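You operate a simulated robot arm through the tools that you are given. There is no shell and no other tool. Be economical: measure what you need, move in short steps, check, and stop when the job is done.

The job below is to be done with a simulated robot arm. You get a single attempt, and the scene is never put back.

Task
Rinse the suds off the orange nozzle and stand it on the rack.
Fine: the drying rack; turn the sink tap on for it and shut it again at the end.
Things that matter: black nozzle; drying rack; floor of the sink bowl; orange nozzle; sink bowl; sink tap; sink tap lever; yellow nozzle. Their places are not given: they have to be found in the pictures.

The check looks at the end state, three seconds after you hand in, the way a careful person would. Anything else that was tipped, shoved, dropped, spilled or broken makes it a failure.

Robot
A 7-joint arm with a two-finger parallel gripper, fixed in place. Base frame: the origin is at the foot of the arm, x ahead of it, y to its left, z up; the work surface is at about z = 0.86. Readings come in m, rad, newtons and seconds.
With the tool pointing down near the work surface it reaches from about 0.24 to 0.68 m from the base axis. Its first joint turns from -1.152 to 1.152 rad. Payload 2.4 kg.
The TCP is the grasp point between the finger pads, 0.03 m short of the fingertips. In the tool frame z runs along the fingers and y along their closing line. The gripper opens to 0.094 m. The fingers are 0.028 m wide and 0.01 m thick; the gripper's body (0.05 by 0.096 m) begins 0.055 m behind the TCP.
Orientation is that of the tool frame in the base frame, as a unit quaternion [x, y, z, w]. With the fingers straight down and closing along the base's y, the tool's x points along the base's -x, its y along +y and its z along -z.

Tools
- The arm moves only by the tool nudge_tool. Its argument "moves" is text: rows parted by semicolons, each of 7 numbers parted by spaces: the shift along the tool's x, y, z in mm, then the turn, a rotation vector about the tool's x, y, z in rad, then the finger opening in mm, from 0 to 94. In form: tx ty tz wx wy wz gripper; .... A call has 1 to 8 rows; each row shifts and turns the commanded pose from where the row before left it, along the tool's axes as they then stand. Each row takes 0.2 s and may step no farther than 0.05 m and 0.15 rad from the row before; otherwise, or with a gripper value out of range, the whole call is refused. A pose out of reach is approached as far as the arm can. The call stops where the force on the tool passes 40 N (or 10 N more than at its start, if that is more) or the arm is blocked; 0.2 s more then pass. Each finger travels about 0.153 m/s and halts on what it meets, pressing with about 27 N; the grip force reading is that of the motor and also rises with nothing between the fingers. The clock runs only during rows and for 0.2 s after the last one: add rows that do not move to give the fingers time. The reply holds the time, the measured pose of the TCP, the force on the tool along the base axes, the opening and the grip force, in the units named above and with some noise, with the torque about the TCP (base axes, N m) and any sound that the robot's microphone picked up.
- Cameras (640 x 400 px; columns grow to the right, rows downward): "scene" is fixed at [0.0455, 0.4828, 1.4396]; the picture's right is [-0.66, -0.75, 0.00], its down [-0.46, 0.41, -0.79] and it looks along [0.59, -0.52, -0.62] (base axes); focal length 367 px, centre (320, 200). "wrist" rides on the gripper at [0.076, 0.014, -0.102] in the tool frame; the picture's right is [-0.18, 0.98, 0.00], its down [-0.75, -0.14, -0.64] and it looks along [-0.63, -0.12, 0.77] (tool axes); focal length 243 px, centre (320, 200).
- get_image(camera): a new picture of that camera. No time passes.
- probe_pixels(camera, pixels): there is no depth. For up to 12 entries [column, row, z] of the newest picture of that camera ("zoom" is the newest enlarged one), the place [x, y] in the base frame at which the ray of that pixel passes the height z, good to about 0.003 m. No time passes.
- zoom(camera, box): a new picture of the part [left, top, right, bottom] of that camera's present view, enlarged. No time passes.
- job_done(): hands the job in; it is judged then, once.

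Go step by step. Measure first, check grasps and placings, and put right what went wrong. The budget is 80 turns and 54 pictures, counting those below and the enlarged ones. Unless the task says otherwise, let go and move clear before handing in, and close with one line.

The tools are called as name(argument=value, ...) on one line, values as JSON. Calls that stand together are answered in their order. nudge_tool: Moves the arm, as the interface text tells. Its arguments: {"type":"object","properties":{"moves":{"type":"string"}},"required":["moves"]} The other tools are called the same way: get_image (camera) takes a picture; probe_pixels (camera, pixels) gives the place at which the rays of pixels pass given heights; zoom (camera, box) takes an enlarged picture of a part of a camera's view; job_done () hands the job in.

At the start:

```text
clock: 0.0
position: [0.4264, 0.069, 1.1637]
orientation: [0.0, 1.0, 0.0, 0.0]
force: [1.3, -0.2, 0.1]
moment: [-0.04, 0.02, 0.01]
finger_gap: 0.0939
finger_force: 0.1
```

scene: 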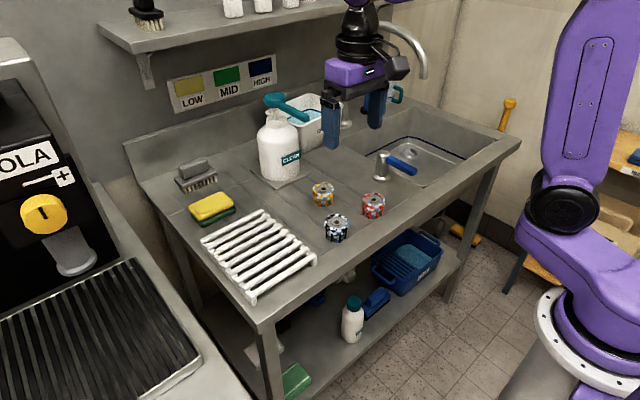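
wrist: 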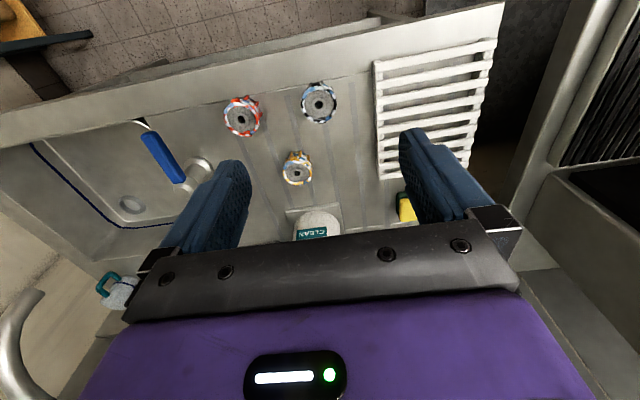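

The pictures show three sudsy nozzles near scene (323,193), (373,205) and (336,228), with the rack at (258,252) and the tap lever at about (400,165). I'll zoom in to tell their colours and find the tap parts.

zoom(camera="scene", box=[290, 160, 410, 250])

zoom(camera="scene", box=[320, 20, 520, 200])

zoom(camera="wrist", box=[0, 80, 350, 320])

```text
4.44 times, centred on (350, 205) of scene
```

zoom: 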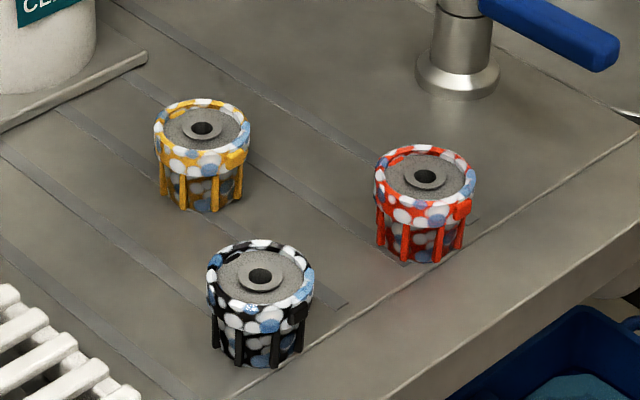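

```text
2.22 times, centred on (420, 110) of scene
```

zoom: 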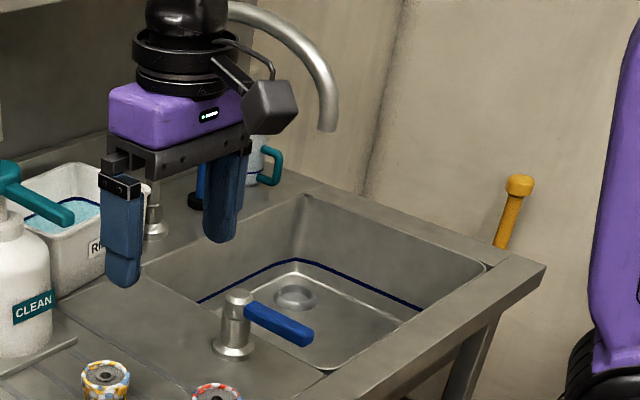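

```text
1.67 times, centred on (175, 200) of wrist
```

zoom: 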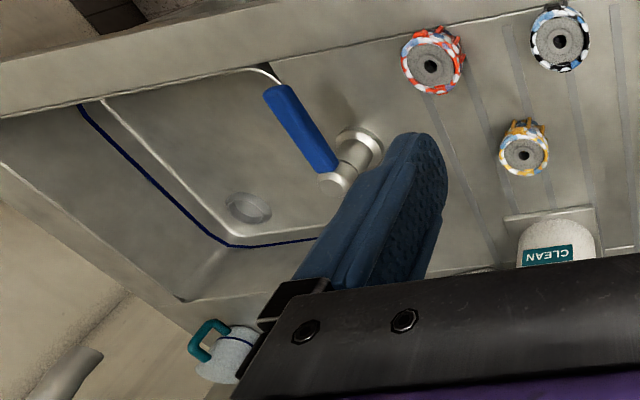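

The vermilion one at scene (373,200) is the orange nozzle; the amber one is yellow. I'll probe positions from both cameras to triangulate heights.

probe_pixels(camera="scene", pixels=[[373.4, 199.6, 0.9], [373.4, 199.6, 0.92], [372, 219, 0.86], [334, 223, 0.9], [322, 188, 0.9], [381, 155, 0.95], [382, 177, 0.86], [416, 173, 0.95], [423, 76, 1.15], [423, 76, 1.25], [408, 151, 0.75], [408, 151, 0.7]])

probe_pixels(camera="wrist", pixels=[[241.6, 119.6, 0.9], [241.6, 119.6, 0.92], [319, 104, 0.9], [297, 173, 0.9], [184, 190, 0.95], [149, 135, 0.95], [20, 305, 1.15], [20, 305, 1.25], [132, 205, 0.75], [132, 205, 0.7], [199, 170, 0.86], [184, 190, 0.92]])

```text
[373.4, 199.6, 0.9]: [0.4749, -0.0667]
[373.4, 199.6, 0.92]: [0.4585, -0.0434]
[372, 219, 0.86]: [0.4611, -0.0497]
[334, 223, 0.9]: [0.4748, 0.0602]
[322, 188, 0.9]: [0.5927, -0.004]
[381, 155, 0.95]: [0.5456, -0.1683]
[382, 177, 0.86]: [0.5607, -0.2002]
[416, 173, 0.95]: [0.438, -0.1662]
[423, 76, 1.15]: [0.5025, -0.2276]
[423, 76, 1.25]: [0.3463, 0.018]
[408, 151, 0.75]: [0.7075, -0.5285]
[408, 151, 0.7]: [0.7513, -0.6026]
```

```text
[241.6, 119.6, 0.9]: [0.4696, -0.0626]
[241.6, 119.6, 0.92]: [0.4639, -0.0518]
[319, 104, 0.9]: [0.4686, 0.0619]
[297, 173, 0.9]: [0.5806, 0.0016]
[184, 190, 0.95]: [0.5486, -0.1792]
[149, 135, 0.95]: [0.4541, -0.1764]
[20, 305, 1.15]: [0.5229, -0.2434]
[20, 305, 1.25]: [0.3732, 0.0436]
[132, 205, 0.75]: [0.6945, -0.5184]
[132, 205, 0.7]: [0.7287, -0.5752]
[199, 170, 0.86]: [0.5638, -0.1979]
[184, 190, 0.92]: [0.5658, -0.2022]
```

Orange nozzle top is at about (0.468,-0.058,0.908); the lever runs from the post (0.565,-0.20) to a tip near (0.46,-0.205) at z≈0.92. The spout is poorly fixed, so I'll turn the wrist toward the sink to see it.

nudge_tool(moves="40 0 0 0 0 0.15 94; 40 0 0 0 0 0.15 94; 0 0 0 0 0 0.15 94; 0 0 0 0 0 0.15 94; 0 0 0 0 0 0.15 94; 0 0 0 0 0 0 94")

get_image(camera="wrist")

get_image(camera="scene")

```text
clock: 1.4
position: [0.3481, 0.0757, 1.1628]
orientation: [0.367, 0.93, 0.0, 0.0]
force: [1.0, -0.2, 0.7]
moment: [-0.01, 0.02, -0.03]
finger_gap: 0.094
finger_force: 0.1
```

```text
48 pictures are left
```

wrist: 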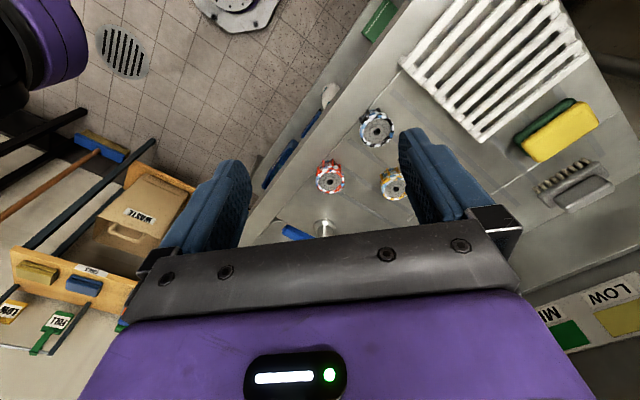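

```text
47 pictures are left
```

scene: 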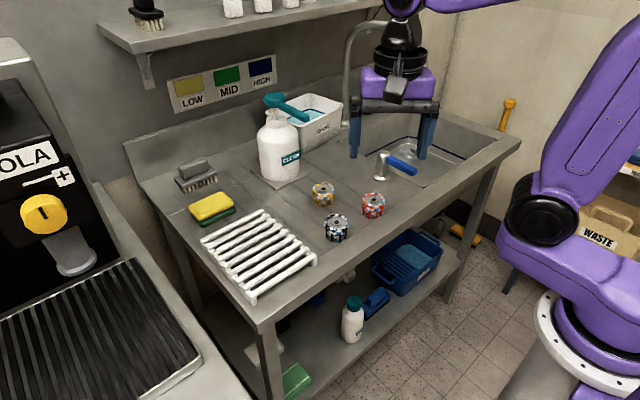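

The spout is hidden by the gripper in this wrist view, but the scene view now shows the faucet column at (347,125)–(347,45). I'll step the gripper aside for a clear scene view of the sink.

nudge_tool(moves="0 50 0 0 0 -0.15 94; 0 50 0 0 0 -0.15 94; 0 50 0 0 0 -0.15 94; 0 0 0 0 0 -0.15 94; 0 0 0 0 0 -0.15 94; 0 0 0 0 0 0 94")

zoom(camera="scene", box=[320, 10, 530, 200])

get_image(camera="wrist")

```text
clock: 2.8
position: [0.4325, 0.1994, 1.163]
orientation: [-0.001, 1.0, 0.0, 0.001]
force: [-0.1, 0.1, 0.2]
moment: [0.02, -0.03, 0.03]
finger_gap: 0.0939
finger_force: 0.1
```

```text
2.11 times, centred on (425, 105) of scene
```

zoom: 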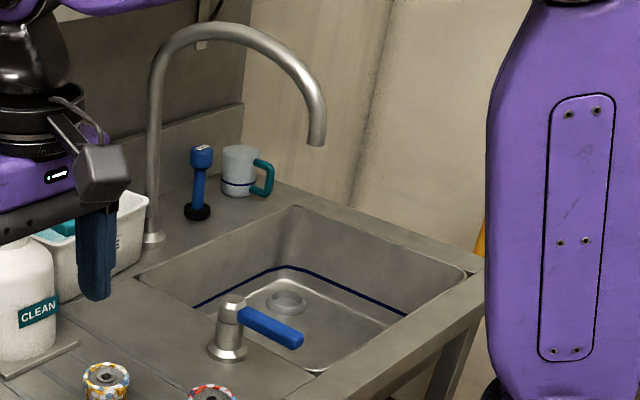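

```text
45 pictures are left
```

wrist: 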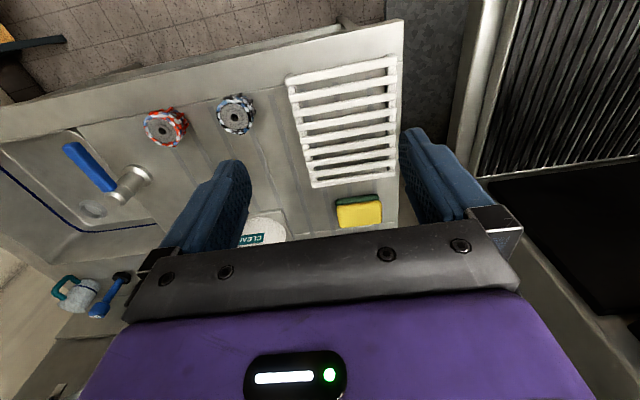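

Clear view now: faucet base at zoom (153,238), spout tip (317,143), bowl rim corners (140,275), (297,208), (467,270), (317,371). Probing these plus rack corners.

probe_pixels(camera="zoom", pixels=[[153, 238, 0.86], [140, 276, 0.86], [297, 207, 0.86], [467, 270, 0.86], [317, 372, 0.86], [317, 143, 1.15], [317, 143, 1.1], [317, 143, 1.05], [317, 143, 1.0], [155, 75, 1.15], [285, 303, 0.8], [230, 300, 0.92]])

probe_pixels(camera="wrist", pixels=[[288, 80, 0.89], [396, 58, 0.89], [313, 185, 0.89], [398, 172, 0.89], [165, 130, 0.908], [236, 117, 0.908], [128, 196, 0.92], [68, 148, 0.92], [93, 210, 0.8]])

```text
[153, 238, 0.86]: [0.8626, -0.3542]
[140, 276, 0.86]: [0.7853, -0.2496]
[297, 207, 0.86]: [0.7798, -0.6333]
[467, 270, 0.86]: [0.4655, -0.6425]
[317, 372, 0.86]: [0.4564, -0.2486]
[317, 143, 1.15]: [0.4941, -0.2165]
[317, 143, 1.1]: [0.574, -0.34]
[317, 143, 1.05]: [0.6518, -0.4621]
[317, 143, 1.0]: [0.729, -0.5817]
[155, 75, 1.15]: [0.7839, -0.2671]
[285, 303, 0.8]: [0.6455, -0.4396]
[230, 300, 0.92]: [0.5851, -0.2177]
```

```text
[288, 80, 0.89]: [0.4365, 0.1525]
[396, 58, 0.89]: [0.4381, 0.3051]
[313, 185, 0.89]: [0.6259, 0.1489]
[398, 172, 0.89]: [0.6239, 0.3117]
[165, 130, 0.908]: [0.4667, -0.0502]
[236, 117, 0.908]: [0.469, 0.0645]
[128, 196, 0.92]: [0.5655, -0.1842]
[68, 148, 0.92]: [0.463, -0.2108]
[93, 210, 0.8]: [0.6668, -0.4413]
```

Bowl rim spans x 0.46–0.78, y −0.25…−0.64; faucet base is (0.863,−0.354), so the tip is likely near (0.58,−0.35,1.09). I'll take one more wrist view from higher and to the right to fix the spout tip.

nudge_tool(moves="19 -36 -17 0 0 0 60; 19 -36 -17 0 0 0 30; 19 -36 -17 0 0 0 0; 19 -36 -17 0 0 0 0; 19 -36 -17 0 0 0 0; 19 -36 -17 0 0 0 0; 19 -36 -17 0 0 0 0")

get_image(camera="wrist")

```text
clock: 4.4
position: [0.2992, -0.0544, 1.2818]
orientation: [-0.001, 1.0, -0.001, 0.0]
force: [0.1, 0.0, 0.1]
moment: [-0.01, 0.01, 0.0]
finger_gap: 0.0003
finger_force: 26.8
```

```text
44 pictures are left
```

wrist: 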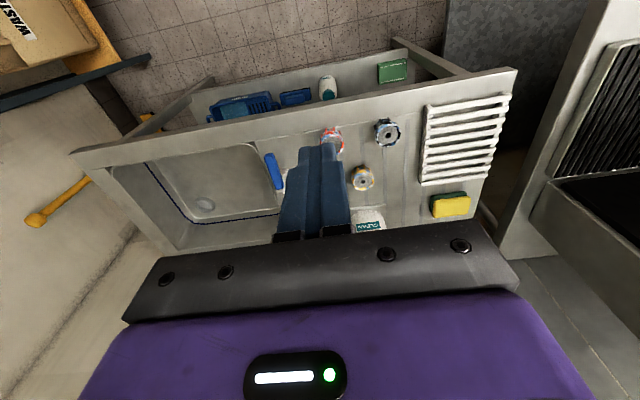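

The spout is hidden by the gripper bar, so I'll use the water stream itself to locate it. Next: closed fingers to above the +y side of the lever near its tip.

nudge_tool(moves="-22.6 -12 35 0 0 0 0; -22.6 -12 35 0 0 0 0; -22.6 -12 35 0 0 0 0; -22.6 -12 35 0 0 0 0; -22.6 -12 35 0 0 0 0; -22.6 -12 35 0 0 0 0; -22.6 -12 35 0 0 0 0; -22.6 -12 35 0 0 0 0")

get_image(camera="wrist")

zoom(camera="scene", box=[340, 110, 460, 220])

```text
clock: 6.2
position: [0.4792, -0.1499, 1.003]
orientation: [0.0, 1.0, 0.0, 0.001]
force: [0.1, 0.2, 0.6]
moment: [0.0, -0.01, 0.01]
finger_gap: 0.0
finger_force: 26.7
```

```text
43 pictures are left
```

wrist: 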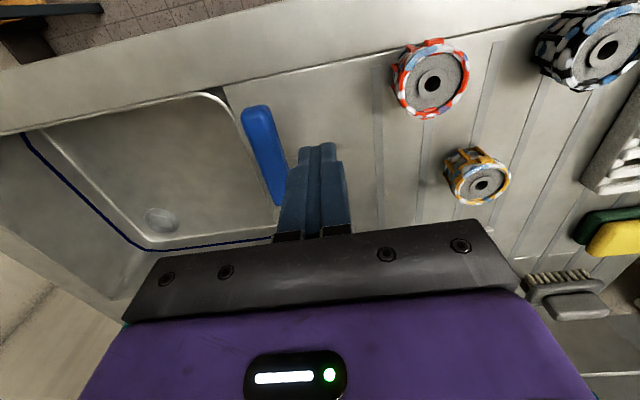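

```text
3.64 times, centred on (400, 165) of scene
```

zoom: 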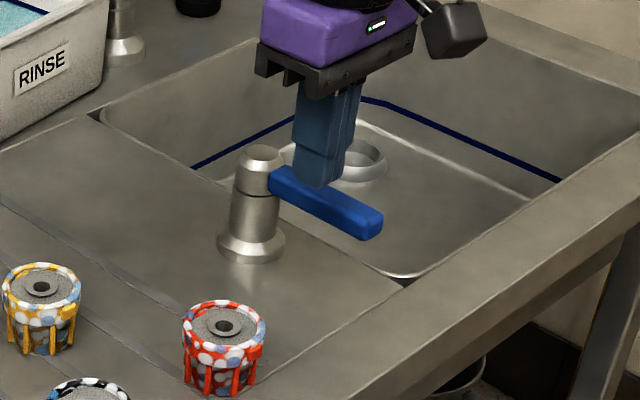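

The lever is a horizontal arm on a rotating cap, running just −y of the fingers. I'll descend beside it and push gently toward −y, listening for water.

nudge_tool(moves="0 0 33 0 0 0 0; 0 0 32 0 0 0 0; 0 -12 0 0 0 0 0; 0 -10 0 0 0 0 0; 0 -10 0 0 0 0 0; 0 -10 0 0 0 0 0; 0 -10 0 0 0 0 0")

zoom(camera="scene", box=[340, 10, 500, 220])

```text
clock: 7.8
position: [0.4811, -0.2019, 0.9364]
orientation: [0.0, 1.0, 0.0, 0.0]
force: [-0.1, 0.0, 0.2]
moment: [0.02, 0.02, -0.04]
finger_gap: 0.0002
finger_force: 27.0
```

```text
1.90 times, centred on (420, 115) of scene
```

zoom: 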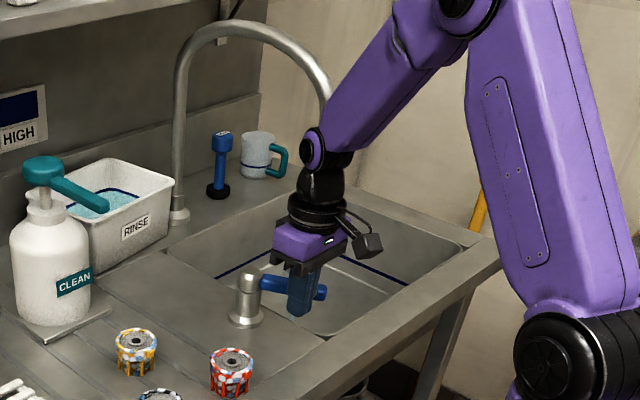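

No resistance and the lever seems to have begun turning toward the bowl, but no water yet. I'll push on along the arc about the post.

nudge_tool(moves="0 -10 0 0 0 0 0; 0 -10 0 0 0 0 0; -2 -10 0 0 0 0 0; -3 -10 0 0 0 0 0; 0 0 0 0 0 0 0")

zoom(camera="scene", box=[340, 60, 480, 220])

get_image(camera="wrist")

```text
clock: 9.0
position: [0.4845, -0.2423, 0.9372]
orientation: [0.0, 1.0, 0.0, 0.0]
force: [0.2, 0.7, 0.6]
moment: [-0.01, 0.01, -0.01]
finger_gap: 0.0
finger_force: 26.7
```

```text
2.50 times, centred on (410, 140) of scene
```

zoom: 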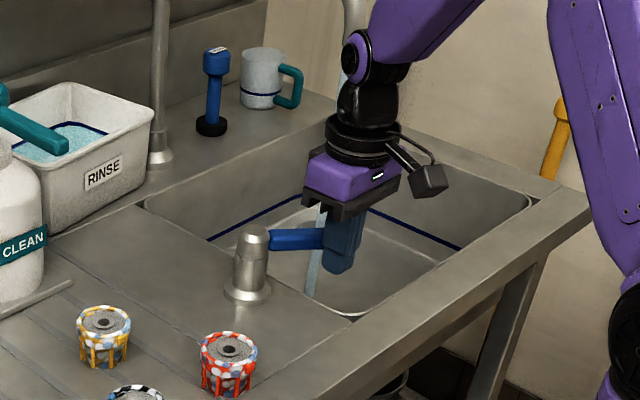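

```text
39 pictures are left
```

wrist: 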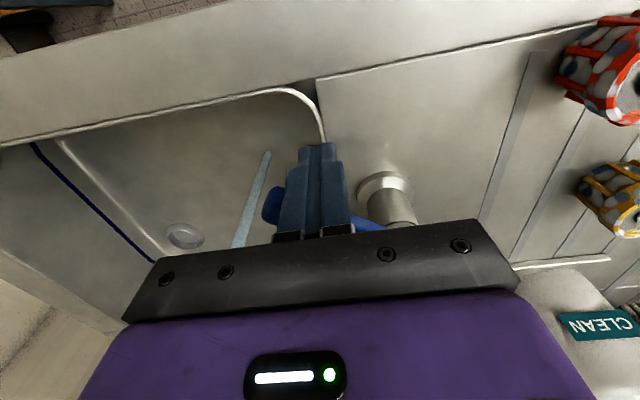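

Water is running: the stream is seen at wrist (267,153)–(238,245) and scene zoom (312,295). I'll triangulate where it falls.

probe_pixels(camera="wrist", pixels=[[267, 153, 0.85], [267, 153, 0.8], [267, 153, 0.75], [267, 153, 0.7], [238, 245, 0.85], [238, 245, 0.95], [238, 245, 1.0], [184, 236, 0.8], [184, 236, 0.75]])

probe_pixels(camera="zoom", pixels=[[311, 296, 0.85], [311, 296, 0.8], [311, 296, 0.75], [311, 296, 0.7], [320, 225, 0.9], [320, 225, 0.95], [349, 70, 1.05], [349, 70, 1.1], [349, 70, 1.15]])

```text
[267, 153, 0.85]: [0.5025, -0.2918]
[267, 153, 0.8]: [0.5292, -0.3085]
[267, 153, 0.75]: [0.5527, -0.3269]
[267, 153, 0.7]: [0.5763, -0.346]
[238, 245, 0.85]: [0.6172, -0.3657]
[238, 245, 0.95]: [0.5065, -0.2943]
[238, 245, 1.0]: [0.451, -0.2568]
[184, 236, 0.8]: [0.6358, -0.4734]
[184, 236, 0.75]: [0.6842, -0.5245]
```

```text
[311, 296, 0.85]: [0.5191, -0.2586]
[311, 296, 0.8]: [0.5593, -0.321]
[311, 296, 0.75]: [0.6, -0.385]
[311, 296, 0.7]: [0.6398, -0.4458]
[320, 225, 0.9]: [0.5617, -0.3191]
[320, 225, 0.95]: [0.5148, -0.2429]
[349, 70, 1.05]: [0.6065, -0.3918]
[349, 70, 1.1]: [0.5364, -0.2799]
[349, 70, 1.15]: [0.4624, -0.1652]
```

Stream stands at about (0.570,−0.335), spout tip z≈1.10. Leaving the lever there, I lift clear and go above the orange nozzle with fingers open.

nudge_tool(moves="0 0 -35 0 0 0 0; 0 0 -40 0 0 0 0; 4.4 47 0 0 0 0 40; 4.4 47 0 0 0 0 94; 4.4 47 0 0 0 0 94; 4.4 47 0 0 0 0 94; 0 0 0 0 0 0 94")

get_image(camera="wrist")

get_image(camera="scene")

```text
clock: 10.6
position: [0.4654, -0.0521, 1.012]
orientation: [-0.001, 1.0, 0.0, 0.0]
force: [0.3, 0.1, -0.9]
moment: [0.0, 0.01, -0.01]
finger_gap: 0.0941
finger_force: 0.1
```

```text
38 pictures are left
```

wrist: 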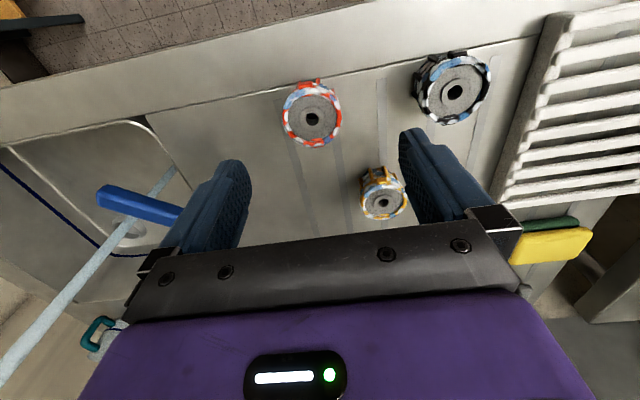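

```text
37 pictures are left
```

scene: 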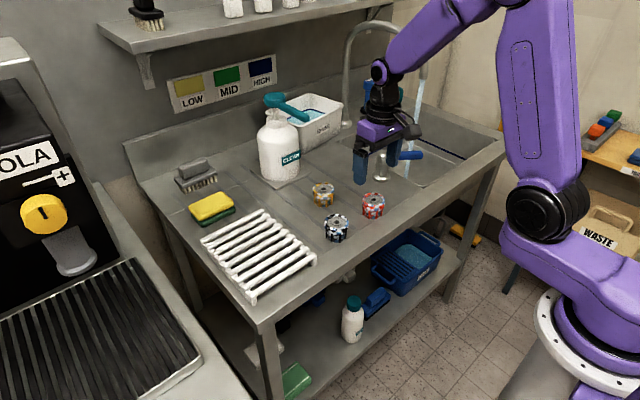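

The stream is steady into the bowl. I'll probe the orange nozzle's top centre (312,118) and its edges, plus neighbours, before descending.

probe_pixels(camera="wrist", pixels=[[312, 118, 0.908], [282, 115, 0.905], [342, 115, 0.905], [312, 147, 0.905], [454, 92, 0.908], [384, 202, 0.908], [312, 118, 0.9]])

probe_pixels(camera="scene", pixels=[[373.4, 199.6, 0.908], [373.4, 199.6, 0.9]])

zoom(camera="wrist", box=[250, 60, 410, 160])

```text
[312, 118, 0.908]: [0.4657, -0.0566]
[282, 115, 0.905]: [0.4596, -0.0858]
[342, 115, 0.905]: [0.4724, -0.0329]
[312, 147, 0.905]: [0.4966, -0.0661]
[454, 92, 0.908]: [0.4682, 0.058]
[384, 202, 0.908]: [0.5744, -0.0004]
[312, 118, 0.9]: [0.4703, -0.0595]
```

```text
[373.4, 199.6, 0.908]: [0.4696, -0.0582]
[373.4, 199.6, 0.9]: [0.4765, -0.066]
```

```text
4.00 times, centred on (330, 110) of wrist
```

zoom: 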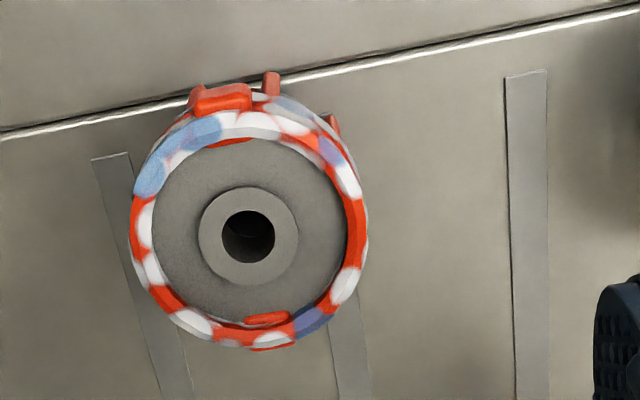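

Orange centre is (0.467,−0.057), diameter ≈0.054. I'll align and descend to TCP z≈0.902 and close.

nudge_tool(moves="-2 -5 20 0 0 0 94; 0 0 40 0 0 0 94; 0 0 30 0 0 0 94; 0 0 20 0 0 0 94; 0 0 0 0 0 0 70; 0 0 0 0 0 0 40; 0 0 0 0 0 0 40; 0 0 0 0 0 0 40")

zoom(camera="scene", box=[300, 130, 460, 240])

```text
clock: 12.4
position: [0.4681, -0.0592, 0.9031]
orientation: [0.0, 1.0, 0.0, -0.001]
force: [-0.2, -0.3, 0.0]
moment: [0.03, 0.0, -0.02]
finger_gap: 0.0498
finger_force: 27.1
```

```text
3.64 times, centred on (380, 185) of scene
```

zoom: 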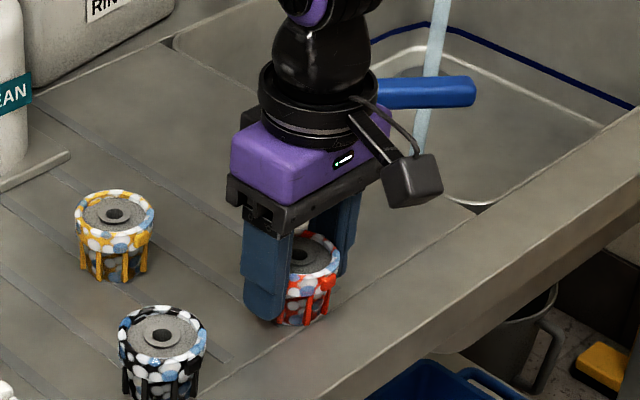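

Gripped (gap 49.8 mm). Lift straight up to z≈1.01 and begin tilting the fingers forward (about tool y) so the gripper will stay clear of the spout.

nudge_tool(moves="0 0 -35 0 0 0 35; 0 0 -40 0 0 0 35; 0 0 -35 0 0 0 35; 0 0 0 0 -0.15 0 35; 0 0 0 0 -0.15 0 35; 0 0 0 0 -0.15 0 35; 0 0 0 0 -0.15 0 35; 0 0 0 0 -0.15 0 35")

get_image(camera="wrist")

get_image(camera="scene")

```text
clock: 14.2
position: [0.467, -0.0604, 1.0126]
orientation: [0.003, 0.93, -0.001, 0.366]
force: [0.5, 0.0, -0.2]
moment: [0.0, -0.01, -0.03]
finger_gap: 0.0498
finger_force: 27.1
```

```text
34 pictures are left
```

wrist: 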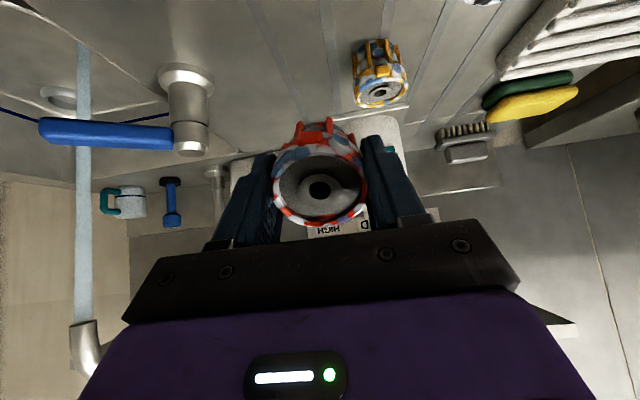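

```text
33 pictures are left
```

scene: 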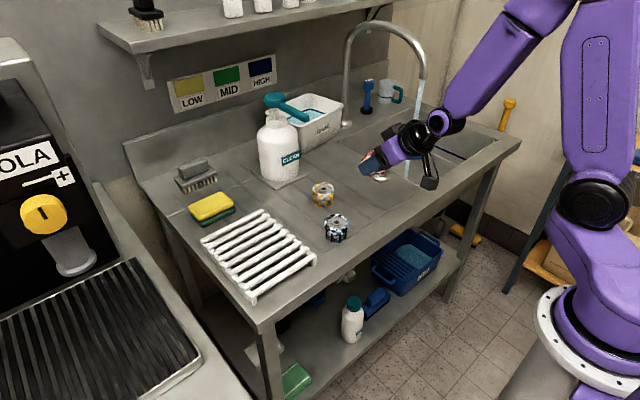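

Excellent view: stream at wrist column 83, spout tip (83,325), lever tip (42,132). I'll probe these against the scene camera.

probe_pixels(camera="wrist", pixels=[[83, 323, 1.1], [83, 323, 1.08], [83, 323, 1.12], [83, 100, 0.8], [83, 200, 0.95], [42, 132, 0.92], [42, 132, 0.91], [172, 135, 0.92], [190, 140, 0.925]])

zoom(camera="scene", box=[340, 60, 480, 200])

```text
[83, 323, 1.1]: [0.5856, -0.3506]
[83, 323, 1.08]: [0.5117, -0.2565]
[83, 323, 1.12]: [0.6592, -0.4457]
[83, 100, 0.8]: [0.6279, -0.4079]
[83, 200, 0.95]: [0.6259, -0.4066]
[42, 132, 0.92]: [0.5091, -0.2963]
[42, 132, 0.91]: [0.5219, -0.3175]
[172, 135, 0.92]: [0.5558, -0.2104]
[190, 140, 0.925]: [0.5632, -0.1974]
```

```text
2.86 times, centred on (410, 130) of scene
```

zoom: 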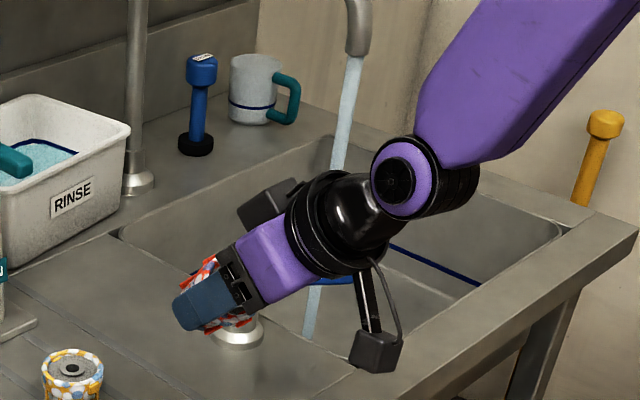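

Both cameras agree on the stream at about (0.570,−0.334), tip z≈1.10; the lever tip is near (0.515,−0.30,0.92), well below. I'll tilt a bit more and shift −y to stand in front of the stream.

nudge_tool(moves="0 0 0 0 -0.15 0 35; 0 0 0 0 -0.15 0 35; 0 -46 0 0 0 0 35; 0 -46 0 0 0 0 35; 0 -46 0 0 0 0 35; 0 -46 0 0 0 0 35; 0 -45 0 0 0 0 35; 0 -45 0 0 0 0 35")

get_image(camera="wrist")

get_image(camera="scene")

```text
clock: 16.0
position: [0.4685, -0.3342, 1.0111]
orientation: [-0.001, 0.866, 0.001, 0.5]
force: [0.6, 0.4, -0.3]
moment: [0.05, 0.0, 0.03]
finger_gap: 0.0498
finger_force: 27.0
```

```text
31 pictures are left
```

wrist: 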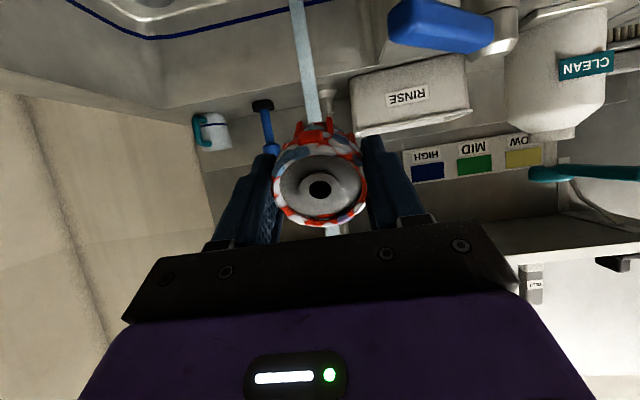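

```text
30 pictures are left
```

scene: 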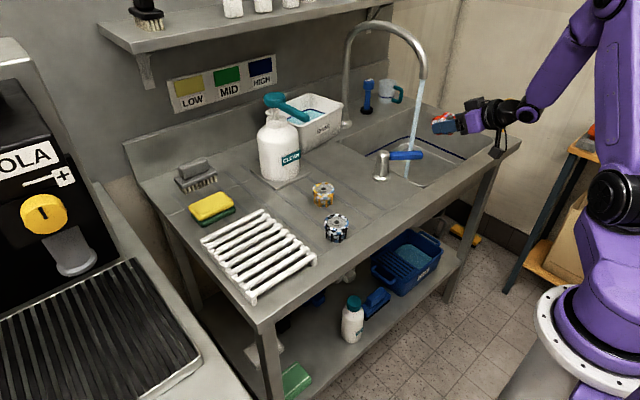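

The stream (wrist column ~312) lines up with the held nozzle. I'll advance about 85 mm in +x to bring the nozzle under it and dwell.

nudge_tool(moves="-10.6 0 18.4 0 0 0 35; -10.6 0 18.4 0 0 0 35; -10.6 0 18.4 0 0 0 35; -10.6 0 18.4 0 0 0 35; 0 0 0 0 0 0 35; 0 0 0 0 0 0 35; 0 0 0 0 0 0 35")

zoom(camera="scene", box=[360, 60, 500, 200])

zoom(camera="wrist", box=[200, 0, 440, 250])

```text
clock: 17.6
position: [0.5535, -0.3329, 1.0134]
orientation: [0.0, 0.865, 0.0, 0.501]
force: [0.1, 0.1, -0.9]
moment: [0.0, -0.01, 0.01]
finger_gap: 0.0497
finger_force: 26.8
```

```text
2.86 times, centred on (430, 130) of scene
```

zoom: 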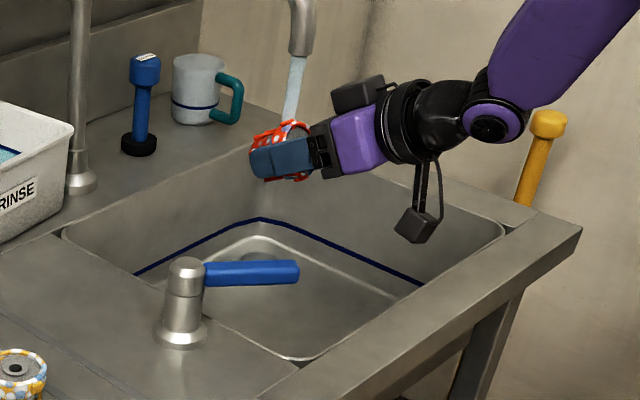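

```text
1.60 times, centred on (320, 125) of wrist
```

zoom: 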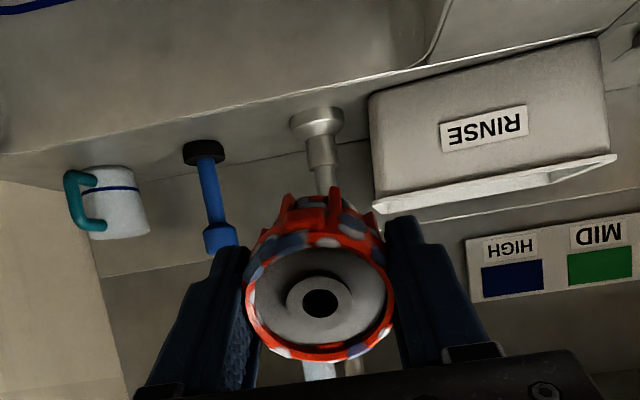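

Water is hitting the nozzle and its upward side is coming clean; suds remain on the underside (tab side). I'll lower 30 mm and roll the tool about its finger axis to bring other sides under the water.

nudge_tool(moves="26 0 15 0 0 0 35; 0 0 0 0 0 -0.15 35; 0 0 0 0 0 -0.15 35; 0 0 0 0 0 -0.15 35; 0 0 0 0 0 -0.15 35; 0 0 0 0 0 -0.15 35; 0 0 0 0 0 -0.15 35; 0 0 0 0 0 -0.15 35")

nudge_tool(moves="0 0 0 0 0 -0.15 35; 0 0 0 0 0 -0.15 35; 0 0 0 0 0 -0.15 35; 0 0 0 0 0 -0.15 35; 0 0 0 0 0 -0.15 35; 0 0 0 0 0 -0.15 35; 0 0 0 0 0 -0.15 35; 0 0 0 0 0 0 35")

get_image(camera="scene")

get_image(camera="wrist")

```text
clock: 19.4
position: [0.5535, -0.3325, 0.9834]
orientation: [-0.435, 0.749, -0.251, 0.433]
force: [-0.6, 0.1, -0.7]
moment: [0.01, -0.03, 0.0]
finger_gap: 0.0496
finger_force: 27.4
```

```text
clock: 21.2
position: [0.5546, -0.3317, 0.983]
orientation: [0.751, -0.429, 0.435, -0.25]
force: [-0.5, -0.3, 0.3]
moment: [-0.01, 0.01, 0.02]
finger_gap: 0.0499
finger_force: 26.9
```

```text
27 pictures are left
```

scene: 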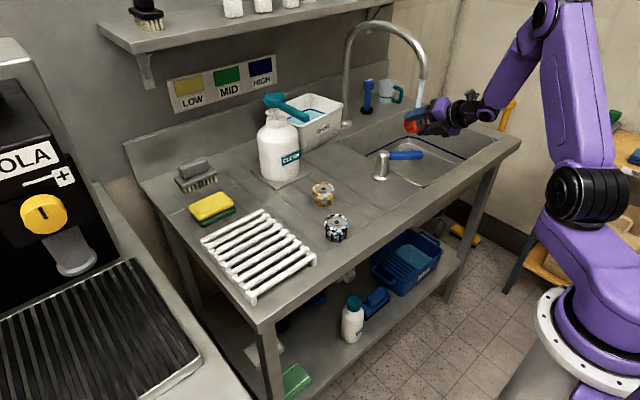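

```text
26 pictures are left
```

wrist: 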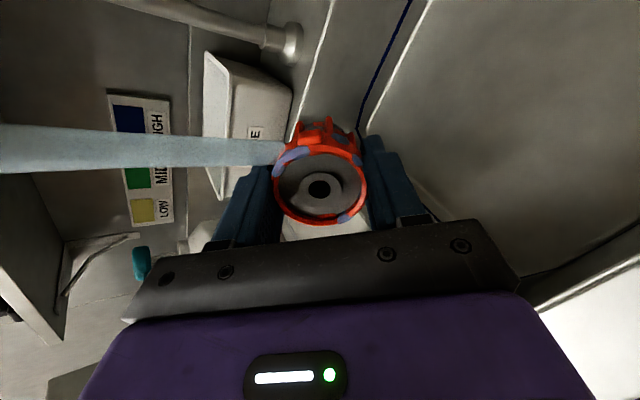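

The roll works; most white suds are gone, with bluish patches left. I'll continue rolling to about π and dwell.

nudge_tool(moves="0 0 0 0 0 -0.15 35; 0 0 0 0 0 -0.15 35; 0 0 0 0 0 -0.15 35; 0 0 0 0 0 -0.15 35; 0 0 0 0 0 -0.15 35; 0 0 0 0 0 -0.15 35; 0 0 0 0 0 -0.14 35; 0 0 0 0 0 0 35")

zoom(camera="wrist", box=[220, 80, 420, 250])

zoom(camera="scene", box=[370, 50, 490, 170])

```text
clock: 23.0
position: [0.5545, -0.3325, 0.9818]
orientation: [0.865, 0.0, 0.501, 0.0]
force: [0.0, 0.7, -0.1]
moment: [-0.03, 0.02, 0.0]
finger_gap: 0.0498
finger_force: 26.6
```

```text
2.35 times, centred on (320, 165) of wrist
```

zoom: 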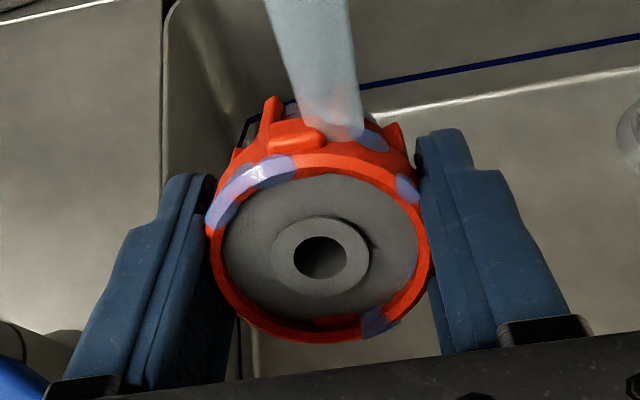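

```text
3.33 times, centred on (430, 110) of scene
```

zoom: 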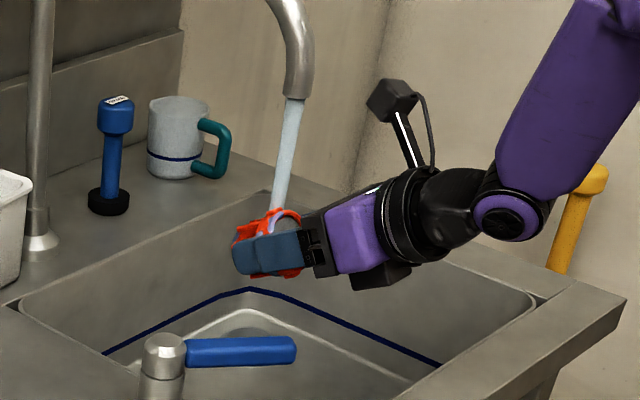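

White suds are gone; translucent lilac patches remain and are fading. I'll keep rinsing, sweeping slightly side to side and along the nozzle.

nudge_tool(moves="0 8 0 0 0 0 35; 0 8 0 0 0 0 35; 0 0 0 0 0 0 35; 0 -8 0 0 0 0 35; 0 -8 0 0 0 0 35; 0 -8 0 0 0 0 35; 0 -8 0 0 0 0 35; 0 0 0 0 0 0 35")

nudge_tool(moves="0 8 0 0 0 0 35; 0 8 0 0 0 0 35; 0 0 -8 0 0 0 35; 0 0 -7 0 0 0 35; 0 0 0 0 0 0 35; 0 0 8 0 0 0 35; 0 0 7 0 0 0 35; 0 0 0 0 0 0 35")

zoom(camera="wrist", box=[220, 80, 420, 250])

```text
clock: 24.8
position: [0.5541, -0.316, 0.9835]
orientation: [0.866, -0.002, 0.501, -0.001]
force: [0.2, -0.8, -1.0]
moment: [0.01, 0.04, 0.03]
finger_gap: 0.0497
finger_force: 27.0
```

```text
clock: 26.6
position: [0.5553, -0.3328, 0.9819]
orientation: [0.865, -0.001, 0.501, -0.001]
force: [-0.6, 0.2, -0.8]
moment: [-0.02, -0.01, 0.0]
finger_gap: 0.0496
finger_force: 26.6
```

```text
2.35 times, centred on (320, 165) of wrist
```

zoom: 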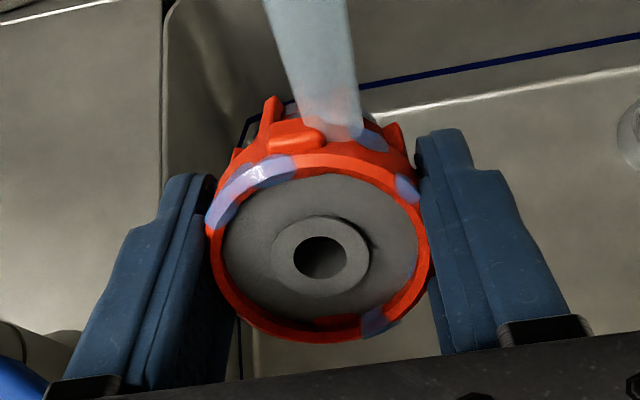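

The bluish patches on the rim haven't changed, but the stream has been hitting beyond the rim. I'll advance ~20 mm so that it hits the rim and top face, and sweep sideways.

nudge_tool(moves="0 0 10 0 0 0 35; 0 0 10 0 0 0 35; 0 10 0 0 0 0 35; 0 10 0 0 0 0 35; 0 0 0 0 0 0 35; 0 -10 0 0 0 0 35; 0 -10 0 0 0 0 35; 0 0 0 0 0 0 35")

nudge_tool(moves="0 -10 0 0 0 0 35; 0 -10 0 0 0 0 35; 0 0 0 0 0 0 35; 0 10 0 0 0 0 35; 0 10 0 0 0 0 35; 0 0 0 0 0 0 35; 0 0 0 0 0 0 35; 0 0 0 0 0 0 35")

zoom(camera="wrist", box=[220, 80, 420, 250])

```text
clock: 28.4
position: [0.5716, -0.3315, 0.9716]
orientation: [0.866, -0.001, 0.5, -0.001]
force: [0.2, 0.0, -0.3]
moment: [0.0, -0.01, 0.01]
finger_gap: 0.0497
finger_force: 27.5
```

```text
clock: 30.2
position: [0.572, -0.3332, 0.9726]
orientation: [0.865, -0.001, 0.501, -0.001]
force: [0.4, 0.6, 0.3]
moment: [-0.01, 0.02, 0.01]
finger_gap: 0.0497
finger_force: 26.9
```

```text
2.35 times, centred on (320, 165) of wrist
```

zoom: 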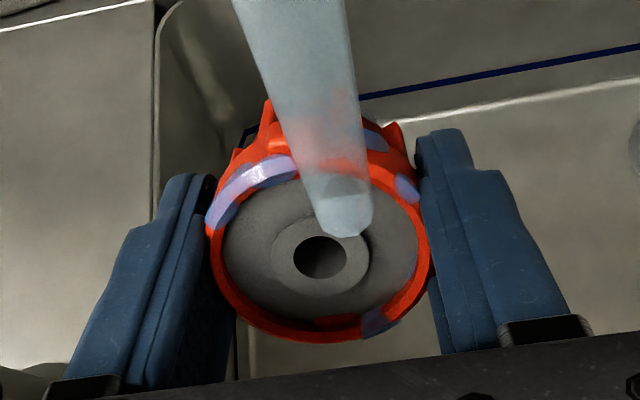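

The lilac patches don't change under a direct hit, and I think they're permanent marks (the other nozzles show them too); I'll confirm after setting it down. Backing out of the stream, dripping over the bowl, then uprighting.

nudge_tool(moves="-15 0 -29 0 0 0 35; -15 0 -29 0 0 0 35; -15 0 -29 0 0 0 35; 10 0 -10 0 0 0 35; 0 0 0 0 0 0 35; 0 0 0 0 0 0 35; 0 0 0 0 0 0 35; 0 0 0 0 0 0 35")

get_image(camera="scene")

```text
clock: 32.0
position: [0.4694, -0.3319, 0.9907]
orientation: [0.865, -0.002, 0.501, -0.001]
force: [0.2, 0.2, -0.5]
moment: [0.0, 0.0, 0.02]
finger_gap: 0.0498
finger_force: 27.1
```

```text
21 pictures are left
```

scene: 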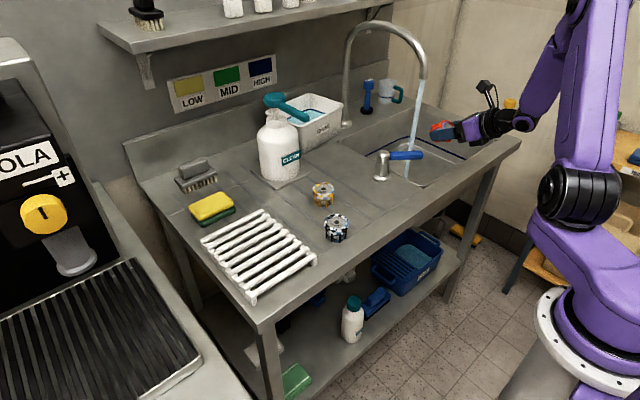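

Rolling the tool back the same way, in front of the stream and over the bowl.

nudge_tool(moves="0 0 0 0 0 0.15 35; 0 0 0 0 0 0.15 35; 0 0 0 0 0 0.15 35; 0 0 0 0 0 0.15 35; 0 0 0 0 0 0.15 35; 0 0 0 0 0 0.15 35; 0 0 0 0 0 0.15 35; 0 0 0 0 0 0 35")

nudge_tool(moves="0 0 0 0 0 0.15 35; 0 0 0 0 0 0.15 35; 0 0 0 0 0 0.15 35; 0 0 0 0 0 0.15 35; 0 0 0 0 0 0.15 35; 0 0 0 0 0 0.15 35; 0 0 0 0 0 0.15 35; 0 0 0 0 0 0 35")

nudge_tool(moves="0 0 0 0 0 0.15 35; 0 0 0 0 0 0.15 35; 0 0 0 0 0 0.15 35; 0 0 0 0 0 0.15 35; 0 0 0 0 0 0.15 35; 0 0 0 0 0 0.15 35; 0 0 0 0 0 0.14 35; 0 0 0 0 0 0 35")

zoom(camera="wrist", box=[220, 80, 420, 250])

```text
clock: 33.8
position: [0.4701, -0.3316, 0.99]
orientation: [0.748, -0.435, 0.433, -0.253]
force: [0.7, 0.3, -0.7]
moment: [-0.01, 0.02, 0.03]
finger_gap: 0.0496
finger_force: 27.2
```

```text
clock: 35.6
position: [0.4705, -0.332, 0.9908]
orientation: [-0.429, 0.751, -0.249, 0.435]
force: [0.4, 0.7, -0.5]
moment: [0.02, -0.03, 0.02]
finger_gap: 0.0497
finger_force: 27.1
```

```text
clock: 37.4
position: [0.4698, -0.3318, 0.9892]
orientation: [0.001, 0.866, 0.0, 0.5]
force: [-0.7, 0.3, -0.3]
moment: [0.0, 0.01, 0.0]
finger_gap: 0.0497
finger_force: 26.6
```

```text
2.35 times, centred on (320, 165) of wrist
```

zoom: 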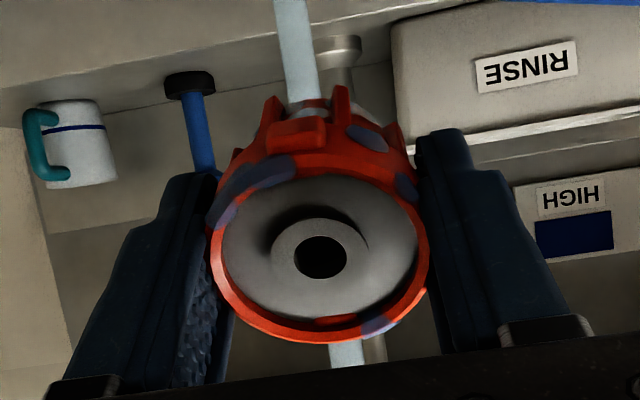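

Only the lilac marks are left, no white suds in view. Now raise a little, carry +y away from the tap, then upright the tool.

nudge_tool(moves="-26 0 -15 0 0 0 35; 0 46 0 0 0 0 35; 0 46 0 0 0 0 35; 0 46 0 0 0 0 35; 0 46 0 0 0 0 35; 0 46 0 0 0 0 35; 0 46 0 0 0 0 35; 0 0 0 0 0 0 35")

nudge_tool(moves="0 0 0 0 0.15 0 35; 0 0 0 0 0.15 0 35; 0 0 0 0 0.15 0 35; 0 0 0 0 0.15 0 35; 0 0 0 0 0.15 0 35; 0 0 0 0 0.15 0 35; 0 0 0 0 0.147 0 35; 0 0 0 0 0 0 35")

get_image(camera="wrist")

```text
clock: 39.2
position: [0.4691, -0.0574, 1.0212]
orientation: [0.001, 0.866, -0.001, 0.501]
force: [-1.1, 0.7, -0.6]
moment: [-0.02, -0.01, -0.02]
finger_gap: 0.0498
finger_force: 26.9
```

```text
clock: 41.0
position: [0.4715, -0.0495, 1.0213]
orientation: [-0.006, 0.989, 0.014, 0.145]
force: [-0.1, 0.3, 0.1]
moment: [0.01, 0.01, 0.0]
finger_gap: 0.05
finger_force: 27.1
out of reach, approached as far as the arm can: row 4, 6, 7
```

```text
19 pictures are left
```

wrist: 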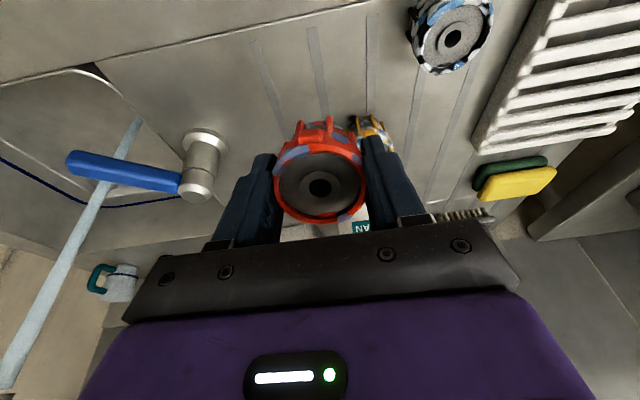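

The arm ran short of the fully upright pose here (residual tilt ≈0.29 rad). I'll move toward the rack a bit higher and see whether the arm frees up.

nudge_tool(moves="0 0 -40 0 0 0 35; 0 40 -10 0 0 0 35; 0 40 0 0 0 0 35; 0 40 0 0 0 0 35; 0 40 0 0 0 0 35; 0 0 0 0 0 0 35")

get_image(camera="scene")

```text
clock: 42.4
position: [0.3992, 0.0464, 1.0386]
orientation: [-0.009, 0.988, 0.025, 0.153]
force: [0.3, 0.1, -0.7]
moment: [-0.02, 0.02, 0.0]
finger_gap: 0.0498
finger_force: 26.3
out of reach, approached as far as the arm can: row 1, 2, 3, 4, 5
```

```text
18 pictures are left
```

scene: 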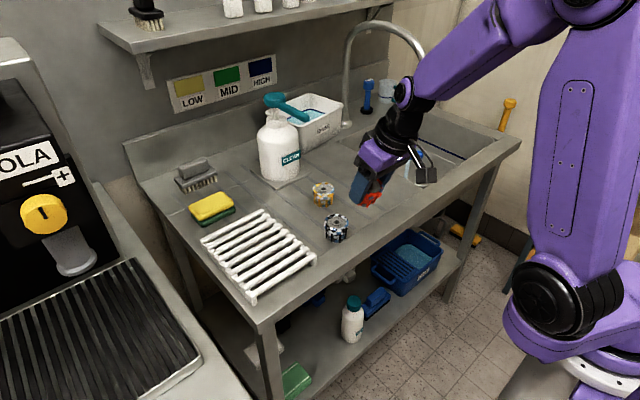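

The arm is against a joint limit with ~0.3 rad tilt left. I'll raise it in the open to let the joints unwind and read the pose.

nudge_tool(moves="0 0 -40 0 0 0 35; 0 0 -40 0 0 0 35; 0 0 -30 0 0 0 35; 0 0 0 0 0 0 35; 0 0 0 0 0 0 35; 0 0 0 0 0 0 35")

```text
clock: 43.8
position: [0.3497, 0.0113, 1.1076]
orientation: [-0.009, 0.987, 0.028, 0.158]
force: [-0.1, -0.4, -1.2]
moment: [0.0, 0.03, -0.01]
finger_gap: 0.0498
finger_force: 26.7
out of reach, approached as far as the arm can: row 1, 2, 3
```

I'll test whether a yaw either way lets the tilt come out.

nudge_tool(moves="0 0 0 0 0 0.15 35; 0 0 0 0 0 0.15 35; 0 0 0 0 0 0.15 35; 0 0 0 0 0.15 0 35; 0 0 0 0 0.15 0 35; 0 0 0 0 0 0 35")

```text
clock: 45.2
position: [0.3492, 0.0019, 1.069]
orientation: [0.209, 0.972, 0.094, 0.056]
force: [0.6, -0.1, -0.3]
moment: [-0.01, 0.01, 0.02]
finger_gap: 0.0497
finger_force: 27.1
out of reach, approached as far as the arm can: row 1, 2, 3, 4, 5
```

Yawing that way trades one tilt for another. Trying the opposite yaw.

nudge_tool(moves="0 0 0 0 0 -0.15 35; 0 0 0 0 0 -0.15 35; 0 0 0 0 0 -0.15 35; 0 0 0 0 0 -0.15 35; 0 0 0 0 0 -0.15 35; 0 0 0 0 0 -0.15 35; 0 0 0 0 0 0 35")

get_image(camera="scene")

```text
clock: 46.8
position: [0.3182, -0.0138, 1.0448]
orientation: [-0.239, 0.966, 0.064, 0.075]
force: [-0.4, 0.6, -0.2]
moment: [0.0, -0.02, -0.03]
finger_gap: 0.0497
finger_force: 27.4
out of reach, approached as far as the arm can: row 1, 2
```

```text
17 pictures are left
```

scene: 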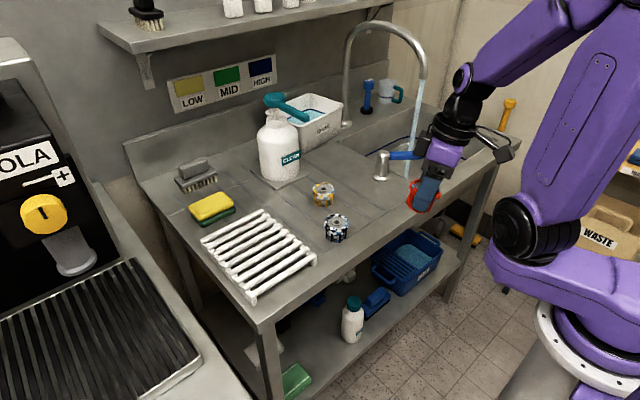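

Negative yaw freed it (only the first rows were limited). Now remove the remaining tilt: about (0.088, 0.176) rad in tool x,y.

nudge_tool(moves="0 0 -15 0.03 0.059 0 35; 0 0 -15 0.03 0.059 0 35; 0 0 -10 0.028 0.058 0 35; 0 0 0 0 0 0 35")

```text
clock: 47.8
position: [0.3194, -0.0139, 1.0457]
orientation: [-0.238, 0.966, 0.063, 0.074]
force: [0.4, 0.6, 0.3]
moment: [0.0, -0.03, -0.01]
finger_gap: 0.05
finger_force: 26.4
out of reach, approached as far as the arm can: row 1, 2, 3
```

Nothing moved: that untilt is blocked at this yaw, and the commanded pose evidently resets to the reached one. Since negative yaw is free, I'll yaw further and then take out the tilt.

nudge_tool(moves="0 0 0 0 0 -0.15 35; 0 0 0 0 0 -0.15 35; 0 0 0 0 0 -0.15 35; 0 0 0 0 0 -0.15 35; 0 0 0 -0.01 0.065 0 35; 0 0 0 -0.01 0.065 0 35; 0 0 0 -0.007 0.065 0 35; 0 0 0 0 0 0 35")

```text
clock: 49.6
position: [0.319, -0.014, 1.0437]
orientation: [-0.513, 0.853, 0.04, 0.09]
force: [0.3, -0.3, 0.2]
moment: [0.04, 0.01, 0.0]
finger_gap: 0.0498
finger_force: 27.3
out of reach, approached as far as the arm can: row 5, 6, 7
```

Yaw is free but that tilt isn't, so a flex joint is at its stop because the tool is close in. I'll move outward (+x) and up, and read the outcome.

nudge_tool(moves="-17.6 -27 -16 0 0 0 35; -17.6 -27 -16 0 0 0 35; -17.6 -27 -16 0 0 0 35; -17.6 -27 -16 0 0 0 35; 0 0 0 0 0 0 35")

```text
clock: 50.8
position: [0.3399, -0.0194, 1.059]
orientation: [-0.512, 0.853, 0.042, 0.095]
force: [-0.6, -0.1, 0.1]
moment: [-0.04, 0.0, 0.0]
finger_gap: 0.0499
finger_force: 27.1
out of reach, approached as far as the arm can: row 1, 2, 3, 4
```

Still bound. I'll back off the limit by tilting outward again, and move out with that tilt to a roomier place before uprighting.

nudge_tool(moves="0 0 0 0.087 -0.047 -0.016 35; 0 0 0 0.087 -0.047 -0.016 35; -22 -16 0 0.087 -0.047 -0.016 35; -22 -16 -5 0 0 0 35; -22 -16 -10 0 0 0 35; -22 -16 -10 0 0 0 35; 0 0 0 0 0 0 35")

get_image(camera="scene")

```text
clock: 52.4
position: [0.4199, 0.0231, 1.1261]
orientation: [-0.514, 0.829, -0.038, 0.216]
force: [0.3, 0.1, -1.2]
moment: [-0.02, -0.01, -0.03]
finger_gap: 0.0497
finger_force: 26.9
```

```text
16 pictures are left
```

scene: 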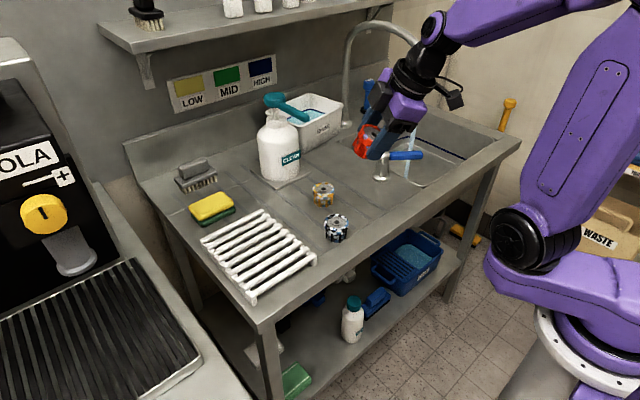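

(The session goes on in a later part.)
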